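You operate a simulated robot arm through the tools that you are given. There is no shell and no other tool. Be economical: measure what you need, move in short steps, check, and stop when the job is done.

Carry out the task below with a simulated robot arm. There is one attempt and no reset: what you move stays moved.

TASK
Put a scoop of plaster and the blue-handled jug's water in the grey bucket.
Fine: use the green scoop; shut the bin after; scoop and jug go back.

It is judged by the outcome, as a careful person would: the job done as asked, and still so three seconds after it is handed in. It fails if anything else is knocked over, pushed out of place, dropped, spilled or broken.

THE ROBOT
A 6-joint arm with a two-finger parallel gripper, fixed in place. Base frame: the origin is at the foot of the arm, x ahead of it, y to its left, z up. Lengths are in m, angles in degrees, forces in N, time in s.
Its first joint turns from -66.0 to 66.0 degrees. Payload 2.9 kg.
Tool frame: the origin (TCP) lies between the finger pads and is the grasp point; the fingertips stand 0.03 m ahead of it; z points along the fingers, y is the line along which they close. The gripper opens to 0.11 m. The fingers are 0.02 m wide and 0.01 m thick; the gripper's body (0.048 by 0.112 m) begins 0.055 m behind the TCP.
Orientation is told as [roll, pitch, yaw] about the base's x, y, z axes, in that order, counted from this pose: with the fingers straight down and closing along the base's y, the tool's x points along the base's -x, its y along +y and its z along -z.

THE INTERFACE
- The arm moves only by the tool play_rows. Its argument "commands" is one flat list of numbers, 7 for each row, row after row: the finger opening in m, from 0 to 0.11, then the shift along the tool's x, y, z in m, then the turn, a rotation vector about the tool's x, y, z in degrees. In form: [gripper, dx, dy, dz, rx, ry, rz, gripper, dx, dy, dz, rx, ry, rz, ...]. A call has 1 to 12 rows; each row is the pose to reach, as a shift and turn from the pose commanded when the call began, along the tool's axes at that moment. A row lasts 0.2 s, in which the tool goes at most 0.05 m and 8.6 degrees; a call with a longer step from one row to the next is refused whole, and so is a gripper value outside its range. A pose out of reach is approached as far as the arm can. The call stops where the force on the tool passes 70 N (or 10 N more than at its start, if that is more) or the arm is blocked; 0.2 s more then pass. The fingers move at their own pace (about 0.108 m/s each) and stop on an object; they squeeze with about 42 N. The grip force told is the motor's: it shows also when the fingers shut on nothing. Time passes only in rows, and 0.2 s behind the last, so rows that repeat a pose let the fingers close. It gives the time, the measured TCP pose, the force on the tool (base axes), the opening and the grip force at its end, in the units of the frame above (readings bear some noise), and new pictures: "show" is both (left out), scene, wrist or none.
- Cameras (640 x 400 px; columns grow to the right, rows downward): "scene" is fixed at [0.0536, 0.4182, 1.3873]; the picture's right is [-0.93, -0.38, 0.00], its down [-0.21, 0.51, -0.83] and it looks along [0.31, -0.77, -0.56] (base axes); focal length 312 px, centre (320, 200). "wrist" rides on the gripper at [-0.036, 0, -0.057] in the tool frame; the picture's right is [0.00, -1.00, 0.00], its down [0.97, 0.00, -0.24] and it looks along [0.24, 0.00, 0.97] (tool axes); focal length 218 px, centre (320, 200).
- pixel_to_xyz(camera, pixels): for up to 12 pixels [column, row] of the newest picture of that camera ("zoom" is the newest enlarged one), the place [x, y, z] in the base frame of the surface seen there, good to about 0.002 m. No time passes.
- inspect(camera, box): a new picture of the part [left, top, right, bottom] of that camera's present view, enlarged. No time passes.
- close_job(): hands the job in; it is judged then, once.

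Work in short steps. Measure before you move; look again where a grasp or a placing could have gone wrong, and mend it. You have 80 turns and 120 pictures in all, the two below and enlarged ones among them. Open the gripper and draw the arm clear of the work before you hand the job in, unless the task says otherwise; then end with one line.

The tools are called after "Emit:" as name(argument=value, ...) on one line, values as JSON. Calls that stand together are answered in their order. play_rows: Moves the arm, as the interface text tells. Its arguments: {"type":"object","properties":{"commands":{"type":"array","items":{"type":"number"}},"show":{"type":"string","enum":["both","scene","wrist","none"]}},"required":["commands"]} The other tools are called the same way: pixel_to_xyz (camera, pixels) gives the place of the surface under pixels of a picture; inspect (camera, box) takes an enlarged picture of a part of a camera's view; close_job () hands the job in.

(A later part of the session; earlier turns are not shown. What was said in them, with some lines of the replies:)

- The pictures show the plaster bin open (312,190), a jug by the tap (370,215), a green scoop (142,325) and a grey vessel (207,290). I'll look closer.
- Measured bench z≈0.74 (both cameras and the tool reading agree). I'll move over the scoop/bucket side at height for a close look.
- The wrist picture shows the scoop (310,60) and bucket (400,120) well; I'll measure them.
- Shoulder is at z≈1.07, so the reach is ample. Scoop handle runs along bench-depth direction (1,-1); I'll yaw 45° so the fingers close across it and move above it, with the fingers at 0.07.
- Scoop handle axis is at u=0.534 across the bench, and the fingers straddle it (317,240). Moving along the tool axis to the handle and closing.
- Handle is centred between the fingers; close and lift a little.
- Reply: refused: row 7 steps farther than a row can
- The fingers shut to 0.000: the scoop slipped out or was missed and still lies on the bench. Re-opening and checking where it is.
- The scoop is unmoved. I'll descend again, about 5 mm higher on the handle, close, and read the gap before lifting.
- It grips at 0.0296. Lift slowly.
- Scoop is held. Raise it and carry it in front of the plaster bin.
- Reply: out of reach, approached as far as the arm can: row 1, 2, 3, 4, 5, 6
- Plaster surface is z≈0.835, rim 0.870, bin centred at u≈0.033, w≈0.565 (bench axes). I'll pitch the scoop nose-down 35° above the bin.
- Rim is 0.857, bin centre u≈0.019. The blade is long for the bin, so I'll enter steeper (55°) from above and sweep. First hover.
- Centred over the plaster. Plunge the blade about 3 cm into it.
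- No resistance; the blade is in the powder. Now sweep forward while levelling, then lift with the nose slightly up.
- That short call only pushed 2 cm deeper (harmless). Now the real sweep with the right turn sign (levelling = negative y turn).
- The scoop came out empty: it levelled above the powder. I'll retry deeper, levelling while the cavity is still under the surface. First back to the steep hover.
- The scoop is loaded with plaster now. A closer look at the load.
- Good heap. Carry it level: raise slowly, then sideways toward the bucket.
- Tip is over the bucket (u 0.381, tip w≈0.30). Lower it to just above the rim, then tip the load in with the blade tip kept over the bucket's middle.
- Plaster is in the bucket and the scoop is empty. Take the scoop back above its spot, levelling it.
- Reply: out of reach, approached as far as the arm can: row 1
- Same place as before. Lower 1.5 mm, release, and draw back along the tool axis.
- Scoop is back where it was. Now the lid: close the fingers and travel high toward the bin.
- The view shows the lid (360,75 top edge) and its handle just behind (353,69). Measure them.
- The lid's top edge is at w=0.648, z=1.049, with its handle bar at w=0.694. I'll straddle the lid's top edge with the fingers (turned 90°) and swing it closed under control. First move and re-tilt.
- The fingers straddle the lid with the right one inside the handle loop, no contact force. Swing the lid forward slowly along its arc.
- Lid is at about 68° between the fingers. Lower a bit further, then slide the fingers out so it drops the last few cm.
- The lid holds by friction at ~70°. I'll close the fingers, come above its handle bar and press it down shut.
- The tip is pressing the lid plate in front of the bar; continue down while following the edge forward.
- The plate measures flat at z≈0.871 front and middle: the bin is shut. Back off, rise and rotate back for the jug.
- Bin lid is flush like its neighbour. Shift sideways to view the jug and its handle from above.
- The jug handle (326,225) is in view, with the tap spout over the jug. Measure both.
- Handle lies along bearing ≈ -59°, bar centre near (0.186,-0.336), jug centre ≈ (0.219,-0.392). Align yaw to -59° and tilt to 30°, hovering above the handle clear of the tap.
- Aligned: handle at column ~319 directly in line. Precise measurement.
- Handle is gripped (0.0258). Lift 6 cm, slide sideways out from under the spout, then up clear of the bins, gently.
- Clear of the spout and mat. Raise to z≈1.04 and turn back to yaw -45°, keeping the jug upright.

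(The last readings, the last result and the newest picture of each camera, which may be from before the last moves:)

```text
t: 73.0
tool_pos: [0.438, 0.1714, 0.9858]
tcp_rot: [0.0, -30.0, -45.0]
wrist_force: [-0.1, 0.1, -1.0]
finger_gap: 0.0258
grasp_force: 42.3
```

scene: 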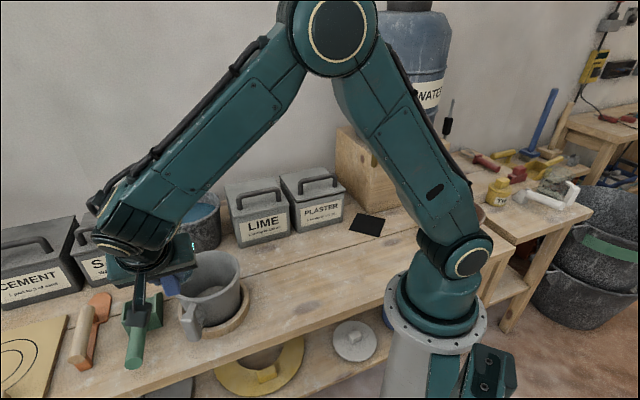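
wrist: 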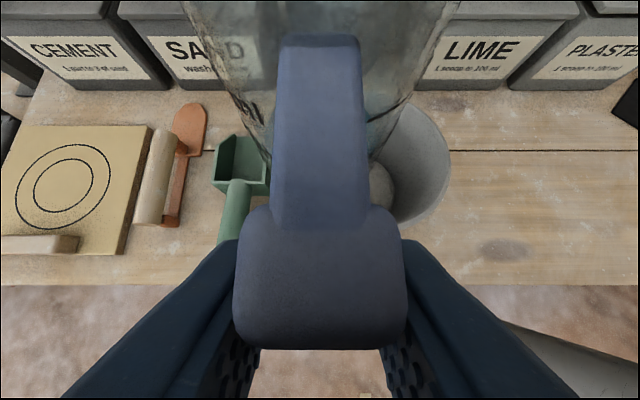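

Jug is beside/over the bucket, upright. Begin tilting about a horizontal axis so the lip stays over the bucket; first 68°.

Emit:
play_rows(commands=[0.012, 0.0028, 0.0055, -0.0016, -6.38, 4.25, 3.68, 0.012, 0.0048, 0.0096, -0.0028, -12.75, 8.5, 7.36, 0.012, 0.0062, 0.0124, -0.0036, -19.1, 12.75, 11.04, 0.012, 0.0067, 0.0134, -0.0039, -25.5, 17, 14.7, 0.012, 0.0065, 0.0131, -0.0038, -31.9, 21.25, 18.4, 0.012, 0.0055, 0.0111, -0.0032, -38.25, 25.5, 22.1, 0.012, 0.0064, 0.0077, 0.0021, -44.6, 29.75, 25.8], show="both")

```text
t: 74.6
tool_pos: [0.4393, 0.1794, 0.9808]
tcp_rot: [49.0, 7.1, -56.0]
wrist_force: [0.5, 1.3, -0.9]
finger_gap: 0.0256
grasp_force: 41.9
```

scene: 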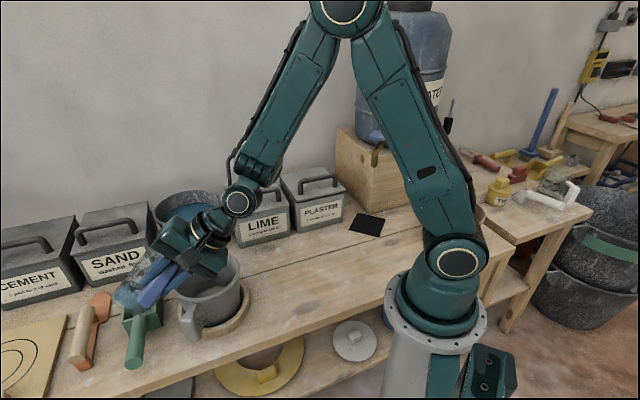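
wrist: 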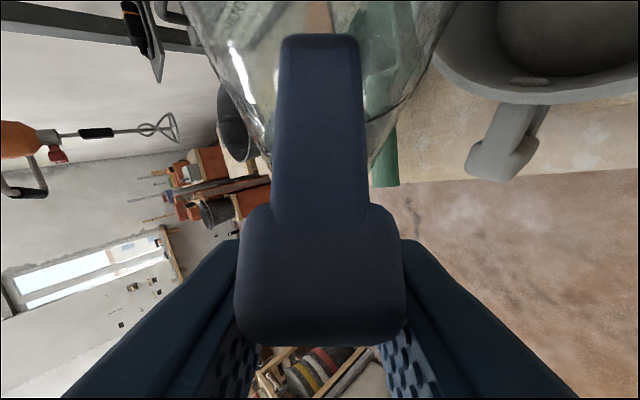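

Emit:
inspect(camera="scene", box=[90, 190, 270, 370])

Emit:
inspect(camera="wrist", box=[180, 0, 640, 200])

```text
2.22 times, centred on (180, 280) of scene
```

zoom: 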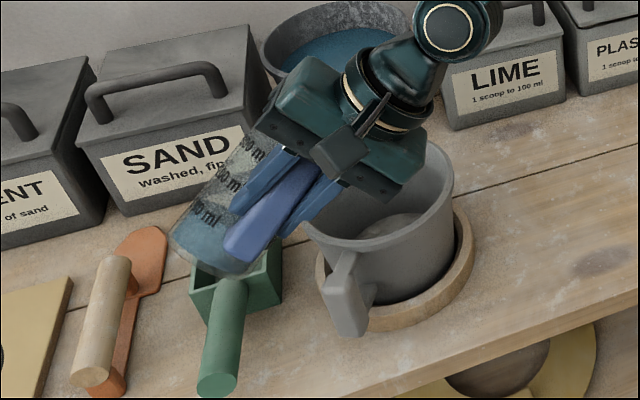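

```text
1.39 times, centred on (410, 100) of wrist
```

zoom: 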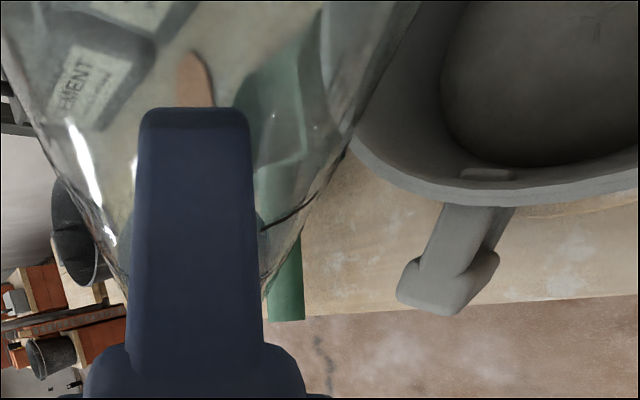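

The mouth is over the bucket by geometry (lip ≈ 3 cm from its centre). Continue tilting slowly to 112° to empty it.

Emit:
play_rows(commands=[0.012, -0.0045, -0.0077, 0.0011, -6.38, 4.25, 3.68, 0.012, -0.0096, -0.0151, 0.0009, -12.4, 8.25, 7.14, 0.012, -0.0096, -0.0151, 0.0009, -12.4, 8.25, 7.14, 0.012, -0.0155, -0.0231, -0.0002, -18.4, 12.25, 10.6, 0.012, -0.0155, -0.0231, -0.0002, -18.4, 12.25, 10.6, 0.012, -0.0219, -0.0307, -0.0024, -24.4, 16.25, 14.07, 0.012, -0.0219, -0.0307, -0.0024, -24.4, 16.25, 14.07, 0.012, -0.0287, -0.0381, -0.0059, -30.4, 20.25, 17.5, 0.012, -0.0287, -0.0381, -0.0059, -30.4, 20.25, 17.5, 0.012, -0.0359, -0.0442, -0.0111, -36.4, 24.25, 21, 0.012, -0.0394, -0.0466, -0.0145, -39.4, 26.25, 22.7, 0.012, -0.0394, -0.0466, -0.0145, -39.4, 26.25, 22.7], show="both")

```text
t: 77.2
tool_pos: [0.4595, 0.1374, 0.9716]
tcp_rot: [81.7, 30.8, -44.7]
wrist_force: [0.4, 0.2, -1.3]
finger_gap: 0.0256
grasp_force: 42.0
out of reach, approached as far as the arm can: row 8, 9, 10, 11, 12
```

scene: 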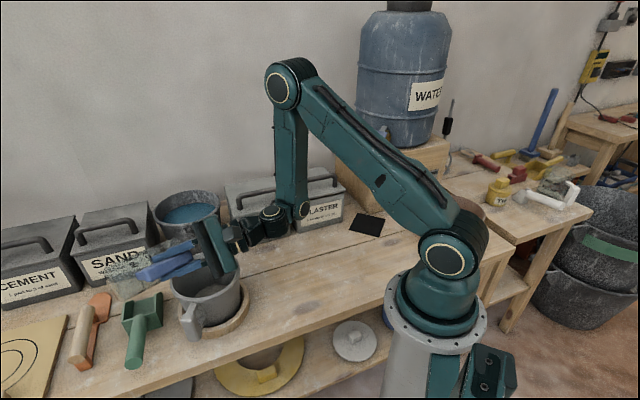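
wrist: 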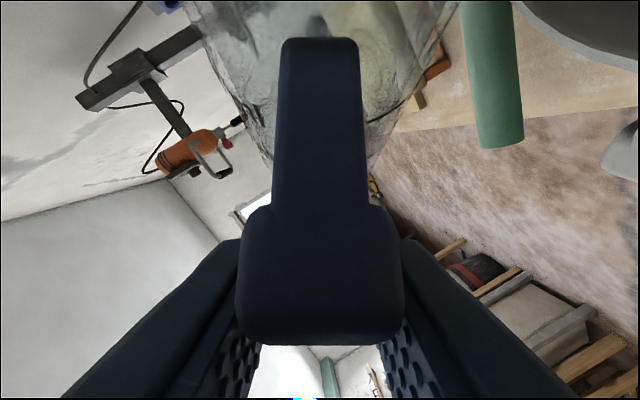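

Emit:
inspect(camera="scene", box=[80, 190, 280, 340])

Emit:
inspect(camera="wrist", box=[180, 0, 640, 200])

```text
2.67 times, centred on (180, 265) of scene
```

zoom: 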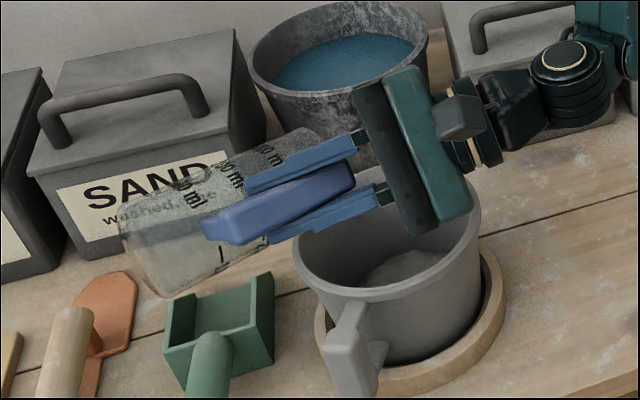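

```text
1.39 times, centred on (410, 100) of wrist
```

zoom: 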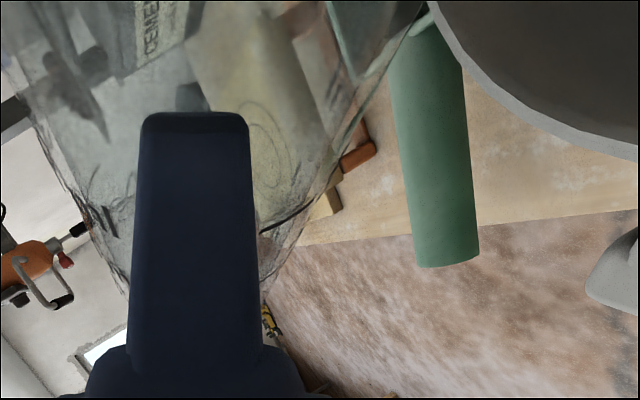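

The jug looks empty (no blue left inside). Bring it back upright by reversing the motion.

Emit:
play_rows(commands=[0.012, 0, 0, 0, 0, 0, 0, 0.012, 0.0057, 0.002, 0.0076, 5.63, -3.75, -3.24, 0.012, 0.0115, 0.0041, 0.0151, 11.26, -7.5, -6.49, 0.012, 0.0172, 0.0061, 0.0227, 16.9, -11.25, -9.73, 0.012, 0.023, 0.0082, 0.0303, 22.5, -15, -12.97, 0.012, 0.0287, 0.0102, 0.0379, 28.1, -18.75, -16.2, 0.012, 0.0345, 0.0123, 0.0454, 33.8, -22.5, -19.5, 0.012, 0.0402, 0.0143, 0.053, 39.4, -26.25, -22.7], show="none")

Emit:
play_rows(commands=[0.012, -0.0003, 0.0023, -0.0031, 5.58, -3.72, -3.22, 0.012, -0.0005, 0.0046, -0.0063, 11.15, -7.44, -6.45, 0.012, -0.0008, 0.0069, -0.0094, 16.7, -11.15, -9.67, 0.012, -0.0011, 0.0092, -0.0126, 22.3, -14.9, -12.9, 0.012, -0.0014, 0.0116, -0.0157, 27.9, -18.6, -16.1, 0.012, -0.0016, 0.0139, -0.0188, 33.4, -22.3, -19.3, 0.012, -0.0019, 0.0162, -0.022, 39, -26, -22.6, 0.012, -0.0022, 0.0185, -0.0251, 44.6, -29.75, -25.8, 0.012, -0.0022, 0.0185, -0.0251, 44.6, -29.75, -25.8], show="both")

```text
t: 79.0
tool_pos: [0.4751, 0.1997, 0.9963]
tcp_rot: [38.0, -1.6, -56.0]
wrist_force: [0.3, -0.2, -1.8]
finger_gap: 0.0254
grasp_force: 42.2
```

```text
t: 81.0
tool_pos: [0.4751, 0.1967, 1.028]
tcp_rot: [-15.0, -35.2, -36.5]
wrist_force: [-0.3, 0.6, -1.0]
finger_gap: 0.0256
grasp_force: 41.7
```

scene: 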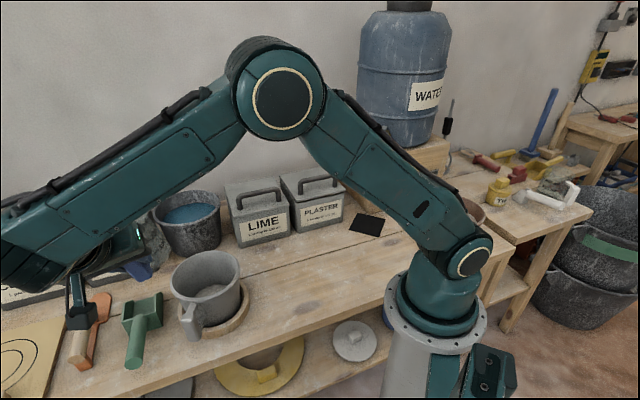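
wrist: 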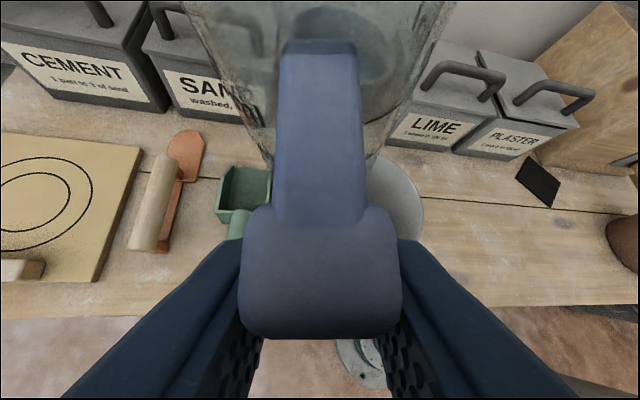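

The pose is over-rotated ~17° (the tilt had stopped near 94°). Check jug and bucket contents.

Emit:
inspect(camera="scene", box=[90, 200, 270, 350])

Emit:
inspect(camera="wrist", box=[160, 0, 480, 200])

```text
2.67 times, centred on (180, 275) of scene
```

zoom: 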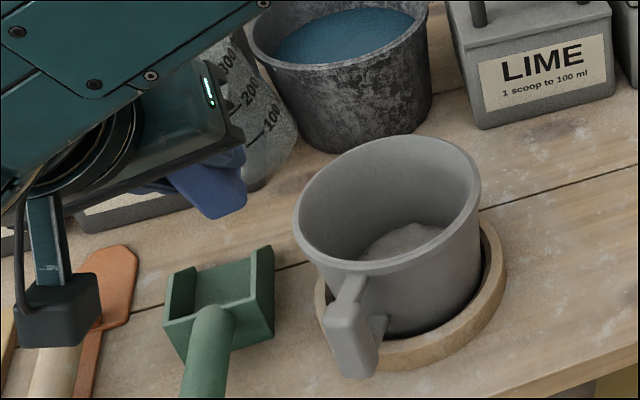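

```text
2.00 times, centred on (320, 100) of wrist
```

zoom: 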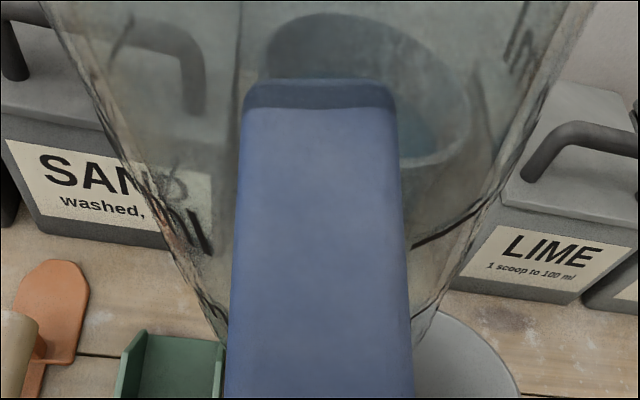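

Jug is empty, bucket holds the mix, bench dry. Level the jug and carry it back.

Emit:
play_rows(commands=[0.012, 0, 0, 0, -4.4, 2.95, 2.55, 0.012, 0, 0, 0, -8.9, 5.9, 5.1, 0.012, 0, 0, 0, -13.3, 8.85, 7.66, 0.012, 0, 0, 0, -13.3, 8.85, 7.66], show="none")

```text
t: 82.0
tool_pos: [0.4741, 0.1969, 1.0267]
tcp_rot: [3.7, -27.2, -46.4]
wrist_force: [-0.5, -0.3, -0.3]
finger_gap: 0.0256
grasp_force: 42.5
```

Emit:
play_rows(commands=[0.012, 0, 0, 0, 2.63, -1.75, -1.5, 0.012, 0, 0, 0, 2.63, -1.75, -1.5], show="none")

Emit:
play_rows(commands=[0.012, -0.006, -0.025, 0.003, 0, 0, 0, 0.012, -0.018, -0.07, 0.008, 0, 0, 0, 0.012, -0.03, -0.115, 0.013, 0, 0, 0, 0.012, -0.042, -0.16, 0.018, 0, 0, 0, 0.012, -0.054, -0.205, 0.023, 0, 0, 0, 0.012, -0.066, -0.25, 0.028, 0, 0, 0, 0.012, -0.078, -0.295, 0.033, 0, 0, 0, 0.012, -0.09, -0.34, 0.038, 0, 0, 0, 0.012, -0.102, -0.385, 0.043, 0, 0, 0, 0.012, -0.114, -0.425, 0.048, 0, 0, 0, 0.012, -0.13, -0.46, 0.058, 0, 0, 0, 0.012, -0.145, -0.48, 0.067, 0, 0, 0], show="wrist")

```text
t: 82.6
tool_pos: [0.4743, 0.1993, 1.0262]
tcp_rot: [0.2, -28.9, -44.7]
wrist_force: [0.4, 0.3, -0.2]
finger_gap: 0.0256
grasp_force: 41.4
```

```text
t: 85.2
tool_pos: [0.2517, -0.2556, 1.0357]
tcp_rot: [0.2, -29.0, -44.7]
wrist_force: [-0.7, -0.4, -0.6]
finger_gap: 0.0252
grasp_force: 41.8
```

wrist: 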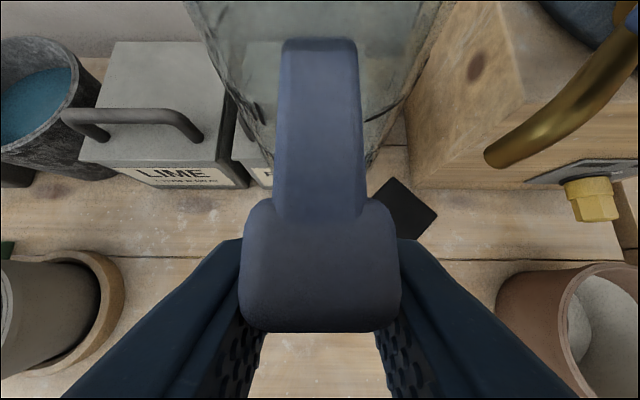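

Near the mat again. Turn to yaw -59°, then look at the jug's uprightness before lowering.

Emit:
play_rows(commands=[0.012, -0.001, -0.014, 0.0005, 2.4, 0, 4.15, 0.012, -0.002, -0.028, 0.001, 4.8, 0, 8.3, 0.012, -0.0035, -0.041, 0.002, 7.15, 0, 12.4, 0.012, -0.0035, -0.041, 0.002, 7.15, 0, 12.4], show="none")

Emit:
inspect(camera="scene", box=[290, 120, 430, 260])

```text
t: 86.2
tool_pos: [0.2255, -0.2871, 1.0346]
tcp_rot: [0.0, -29.0, -59.0]
wrist_force: [0.9, -0.5, -1.1]
finger_gap: 0.0254
grasp_force: 41.3
```

```text
2.86 times, centred on (360, 190) of scene
```

zoom: 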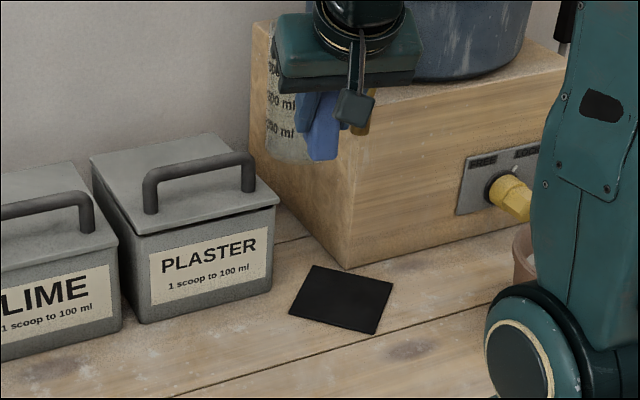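

Emit:
pixel_to_xyz(camera="zoom", pixels=[[322, 115], [321, 130], [320, 150], [324, 155], [335, 140], [312, 140]])

Emit:
pixel_to_xyz(camera="wrist", pixels=[[320, 60], [320, 100], [320, 150], [320, 190], [320, 230], [320, 280], [320, 320]])

Emit:
pixel_to_xyz(camera="scene", pixels=[[302, 200], [330, 192], [338, 191], [320, 185], [300, 185], [325, 170], [250, 210], [242, 190]])

```text
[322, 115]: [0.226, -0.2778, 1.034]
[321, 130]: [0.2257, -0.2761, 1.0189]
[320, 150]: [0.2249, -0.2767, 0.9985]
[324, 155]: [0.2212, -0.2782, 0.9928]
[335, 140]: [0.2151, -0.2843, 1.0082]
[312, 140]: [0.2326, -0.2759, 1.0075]
```

```text
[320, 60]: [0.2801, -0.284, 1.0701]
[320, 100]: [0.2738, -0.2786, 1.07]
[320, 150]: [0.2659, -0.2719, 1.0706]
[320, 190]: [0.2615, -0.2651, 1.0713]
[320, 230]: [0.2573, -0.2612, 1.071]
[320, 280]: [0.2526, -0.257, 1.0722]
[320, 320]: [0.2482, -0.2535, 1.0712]
```

```text
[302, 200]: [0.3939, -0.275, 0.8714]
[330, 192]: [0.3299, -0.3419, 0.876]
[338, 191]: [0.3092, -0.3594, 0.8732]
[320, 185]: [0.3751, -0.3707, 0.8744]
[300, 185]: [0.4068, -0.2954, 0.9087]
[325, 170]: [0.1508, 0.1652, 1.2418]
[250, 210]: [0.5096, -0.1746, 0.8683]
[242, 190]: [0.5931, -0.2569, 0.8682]
```

Handle is vertical and level in the grip. Lower, slide back under the spout, and set down just above the mat.

Emit:
play_rows(commands=[0.012, 0.018, 0, 0.0324, 0, 0, 0, 0.012, 0.036, 0, 0.0648, 0, 0, 0, 0.012, 0.054, 0, 0.0971, 0, 0, 0, 0.012, 0.0718, 0, 0.1295, 0, 0, 0, 0.012, 0.0678, -0.0192, 0.1317, 0, 0, 0, 0.012, 0.0637, -0.0385, 0.134, 0, 0, 0, 0.012, 0.0597, -0.0577, 0.1362, 0, 0, 0, 0.012, 0.0694, -0.0577, 0.1537, 0, 0, 0, 0.012, 0.0791, -0.0577, 0.1712, 0, 0, 0, 0.012, 0.0849, -0.0577, 0.1817, 0, 0, 0, 0.012, 0.0878, -0.0577, 0.187, 0, 0, 0], show="both")

```text
t: 88.6
tool_pos: [0.1834, -0.33, 0.8312]
tcp_rot: [-0.1, -29.1, -59.0]
wrist_force: [0.6, -0.1, -0.9]
finger_gap: 0.0254
grasp_force: 42.0
```

scene: 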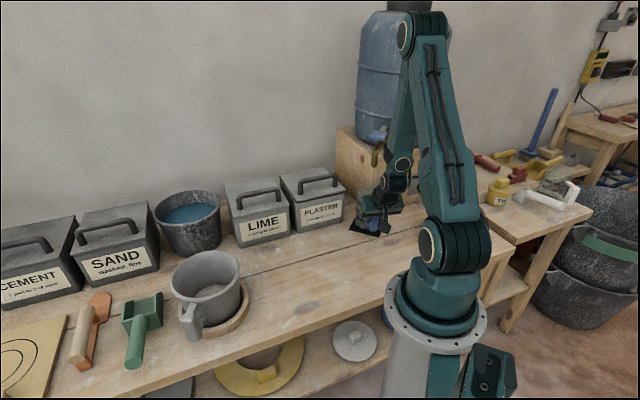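
wrist: 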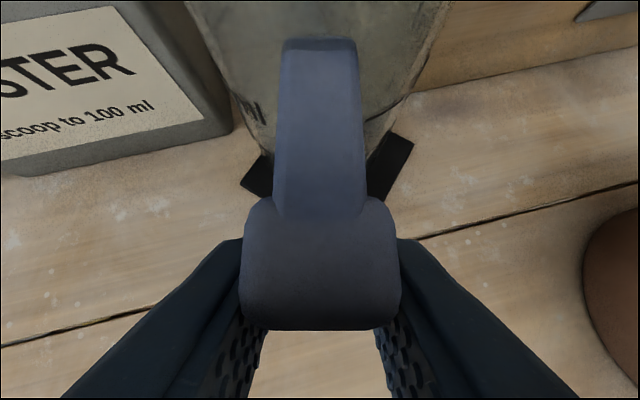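

Placement matches the original. Lower the last few mm, release, and rise straight up.

Emit:
play_rows(commands=[0.012, 0.0011, 0, 0.002, 0, 0, 0, 0.012, 0.0022, 0, 0.0039, 0, 0, 0, 0.03, 0.0022, 0, 0.0039, 0, 0, 0, 0.06, 0.0022, 0, 0.0039, 0, 0, 0, 0.06, 0.0022, 0, 0.0039, 0, 0, 0, 0.06, -0.01, 0, -0.018, 0, 0, 0, 0.06, -0.026, 0, -0.046, 0, 0, 0, 0.06, -0.045, 0, -0.08, 0, 0, 0, 0.06, -0.064, 0, -0.114, 0, 0, 0, 0.06, -0.08, 0, -0.142, 0, 0, 0], show="both")

```text
t: 90.8
tool_pos: [0.1825, -0.3291, 0.9938]
tcp_rot: [0.0, -28.9, -59.0]
wrist_force: [0.5, -0.2, 0.2]
finger_gap: 0.0602
grasp_force: 0.2
```

scene: 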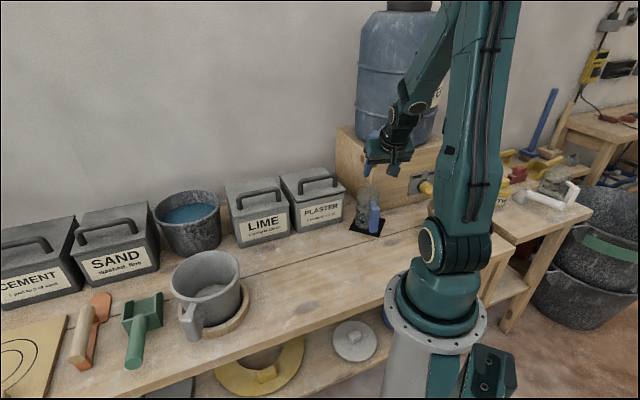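
wrist: 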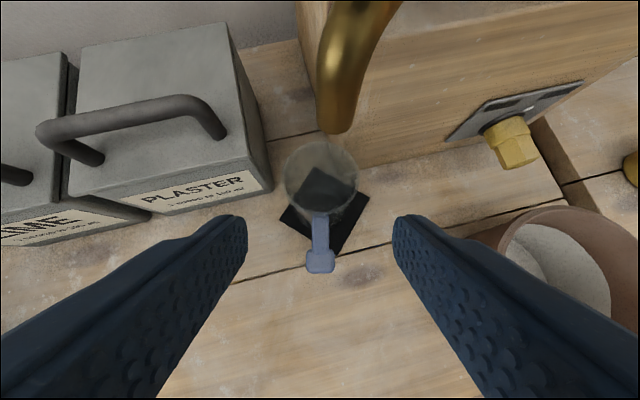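

Jug is back and empty. Compare the plaster lid's height with the LIME lid to be sure it's fully down.

Emit:
pixel_to_xyz(camera="wrist", pixels=[[100, 188], [180, 172], [255, 158], [160, 60], [100, 65], [215, 50], [180, 178], [40, 190], [30, 90], [255, 162]])

Emit:
pixel_to_xyz(camera="scene", pixels=[[300, 200], [320, 196], [340, 190], [310, 175], [330, 172], [240, 212], [265, 206], [245, 188], [270, 182]])

Emit:
inspect(camera="scene", box=[215, 155, 365, 255])

```text
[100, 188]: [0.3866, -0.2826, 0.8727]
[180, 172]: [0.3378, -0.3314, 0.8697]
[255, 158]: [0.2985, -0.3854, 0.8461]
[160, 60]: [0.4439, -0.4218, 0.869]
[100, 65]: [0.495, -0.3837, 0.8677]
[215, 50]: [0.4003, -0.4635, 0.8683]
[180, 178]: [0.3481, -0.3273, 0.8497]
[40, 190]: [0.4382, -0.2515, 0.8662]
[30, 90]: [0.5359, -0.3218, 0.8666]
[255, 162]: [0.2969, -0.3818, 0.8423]
```

```text
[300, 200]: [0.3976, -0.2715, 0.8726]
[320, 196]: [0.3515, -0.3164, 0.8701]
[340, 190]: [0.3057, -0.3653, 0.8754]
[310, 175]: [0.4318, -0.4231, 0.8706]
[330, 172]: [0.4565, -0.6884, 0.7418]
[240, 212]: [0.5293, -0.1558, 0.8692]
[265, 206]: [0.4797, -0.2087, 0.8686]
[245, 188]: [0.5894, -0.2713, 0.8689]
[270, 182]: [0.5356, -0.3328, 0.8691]
```

```text
4.00 times, centred on (290, 205) of scene
```

zoom: 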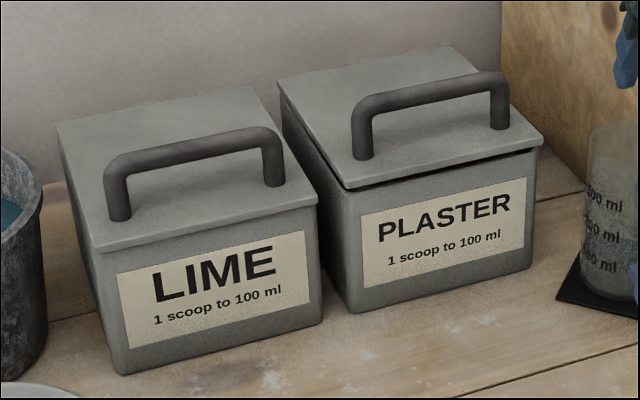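

The plaster lid's front edge is still a few mm up (0.875 vs 0.868 at back; dark gap visible). I'll measure its handle bar and press down on it.

Emit:
pixel_to_xyz(camera="zoom", pixels=[[430, 88], [430, 96], [400, 95], [470, 82], [430, 103]])

Emit:
pixel_to_xyz(camera="wrist", pixels=[[130, 112], [120, 120], [150, 105], [130, 122]])

```text
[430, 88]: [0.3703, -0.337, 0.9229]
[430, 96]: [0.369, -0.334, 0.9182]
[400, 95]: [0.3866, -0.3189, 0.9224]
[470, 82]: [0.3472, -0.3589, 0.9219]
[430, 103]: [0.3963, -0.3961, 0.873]
```

```text
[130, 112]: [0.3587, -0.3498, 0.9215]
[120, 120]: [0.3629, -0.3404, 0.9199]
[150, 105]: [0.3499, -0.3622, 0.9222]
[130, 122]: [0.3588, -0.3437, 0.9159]
```

Bar top is at u≈0.02, w≈0.50, z≈0.9225. Close the fingers, move above it.

Emit:
play_rows(commands=[0.04, 0, 0.035, 0, 0, 0, 0, 0.02, 0, 0.078, 0, 0, 0, 0, 0.0, 0, 0.12, 0, 0, 0, 0, 0.0, 0, 0.154, 0, 0, 0, 0, 0.0, -0.0267, 0.154, 0.0148, 0, 0, 0, 0.0, -0.0534, 0.154, 0.0296, 0, 0, 0, 0.0, -0.0801, 0.154, 0.0444, 0, 0, 0, 0.0, -0.0714, 0.154, 0.0602, 0, 0, 0, 0.0, -0.0714, 0.154, 0.0602, 0, 0, 0], show="wrist")

```text
t: 92.8
tool_pos: [0.3632, -0.3289, 0.9759]
tcp_rot: [-0.1, -29.0, -58.9]
wrist_force: [-0.5, 0.5, -0.4]
finger_gap: 0.0001
grasp_force: 38.3
```

wrist: 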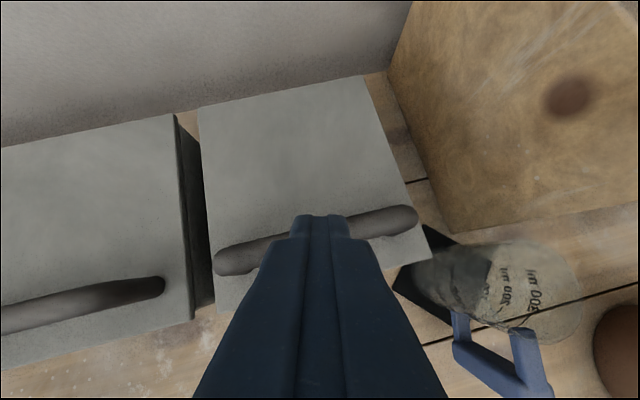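

Tip is right over the bar. Press down slowly.

Emit:
play_rows(commands=[0.0, 0.0073, 0, 0.0131, 0, 0, 0, 0.0, 0.0121, 0, 0.0219, 0, 0, 0, 0.0, 0.0146, 0, 0.0263, 0, 0, 0, 0.0, 0.0165, 0, 0.0298, 0, 0, 0, 0.0, 0.0179, 0, 0.0324, 0, 0, 0, 0.0, 0.0179, 0, 0.0324, 0, 0, 0], show="none")

```text
t: 94.0
tool_pos: [0.3613, -0.3273, 0.9441]
tcp_rot: [0.1, -29.2, -58.9]
wrist_force: [-15.8, 16.8, 26.6]
finger_gap: 0.0
grasp_force: 38.0
stopped in row 5: the force on the tool passed its limit (the readings are from after the stop); the commanded pose is now the measured one
```

It bottomed out firmly (tip z≈0.918). Withdraw upward and check the lid.

Emit:
play_rows(commands=[0.0, -0.01, 0, -0.0175, 0, 0, 0, 0.0, -0.03, 0, -0.0525, 0, 0, 0, 0.03, -0.05, 0, -0.0875, 0, 0, 0, 0.06, -0.07, 0, -0.1225, 0, 0, 0, 0.06, -0.07, 0.04, -0.1325, 0, 0, 0, 0.06, -0.06, 0.08, -0.1425, 0, 0, 0, 0.06, -0.05, 0.12, -0.1525, 0, 0, 0], show="scene")

Emit:
inspect(camera="scene", box=[215, 135, 395, 255])

Emit:
pixel_to_xyz(camera="scene", pixels=[[300, 200], [320, 196], [338, 191], [310, 175], [265, 206]])

```text
t: 95.6
tool_pos: [0.4507, -0.2414, 1.0999]
tcp_rot: [0.0, -29.2, -59.0]
wrist_force: [-0.2, 0.2, 0.8]
finger_gap: 0.0599
grasp_force: 0.0
```

scene: 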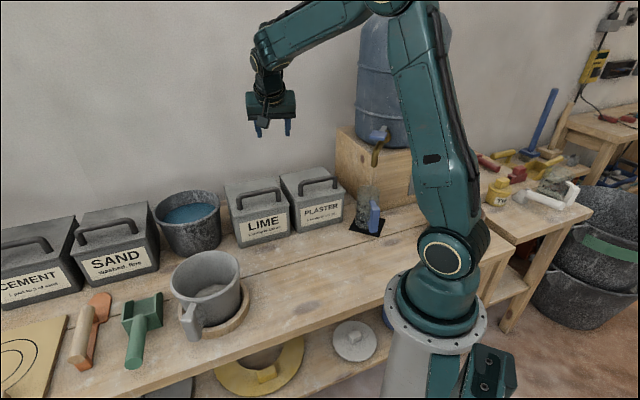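

```text
3.33 times, centred on (305, 195) of scene
```

zoom: 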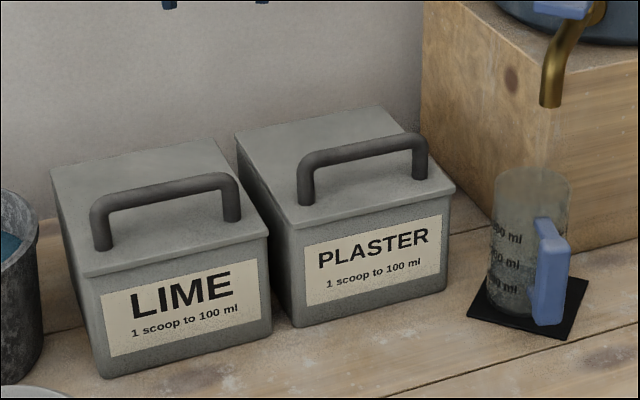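

```text
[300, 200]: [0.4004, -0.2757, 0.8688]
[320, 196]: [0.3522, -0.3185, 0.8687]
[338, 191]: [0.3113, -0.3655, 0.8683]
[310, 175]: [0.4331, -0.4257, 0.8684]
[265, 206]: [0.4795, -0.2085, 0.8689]
```

The lid is now flush with LIME (0.8687 vs 0.8689). One last look at the bucket and scoop.

Emit:
inspect(camera="scene", box=[100, 230, 280, 380])

```text
2.67 times, centred on (190, 305) of scene
```

zoom: 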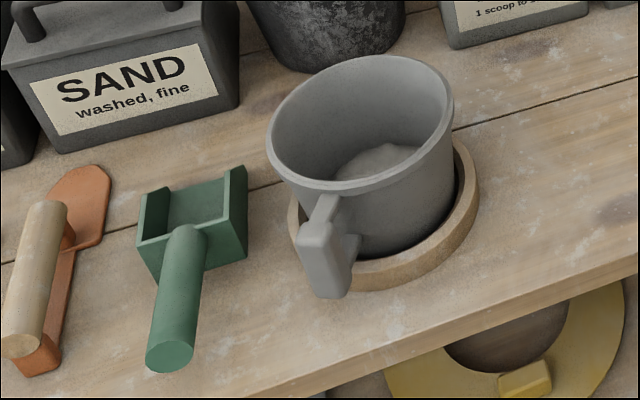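

The bucket holds the mix, the bench is dry, scoop and jug are in place, and the arm is clear with its gripper open. Handing in.

Emit:
close_job()

```text
The job is handed in.
```

I put one scoop of plaster and all the jug's water in the grey bucket, put the green scoop and the jug back in their places, and shut the plaster bin, with no spills visible.
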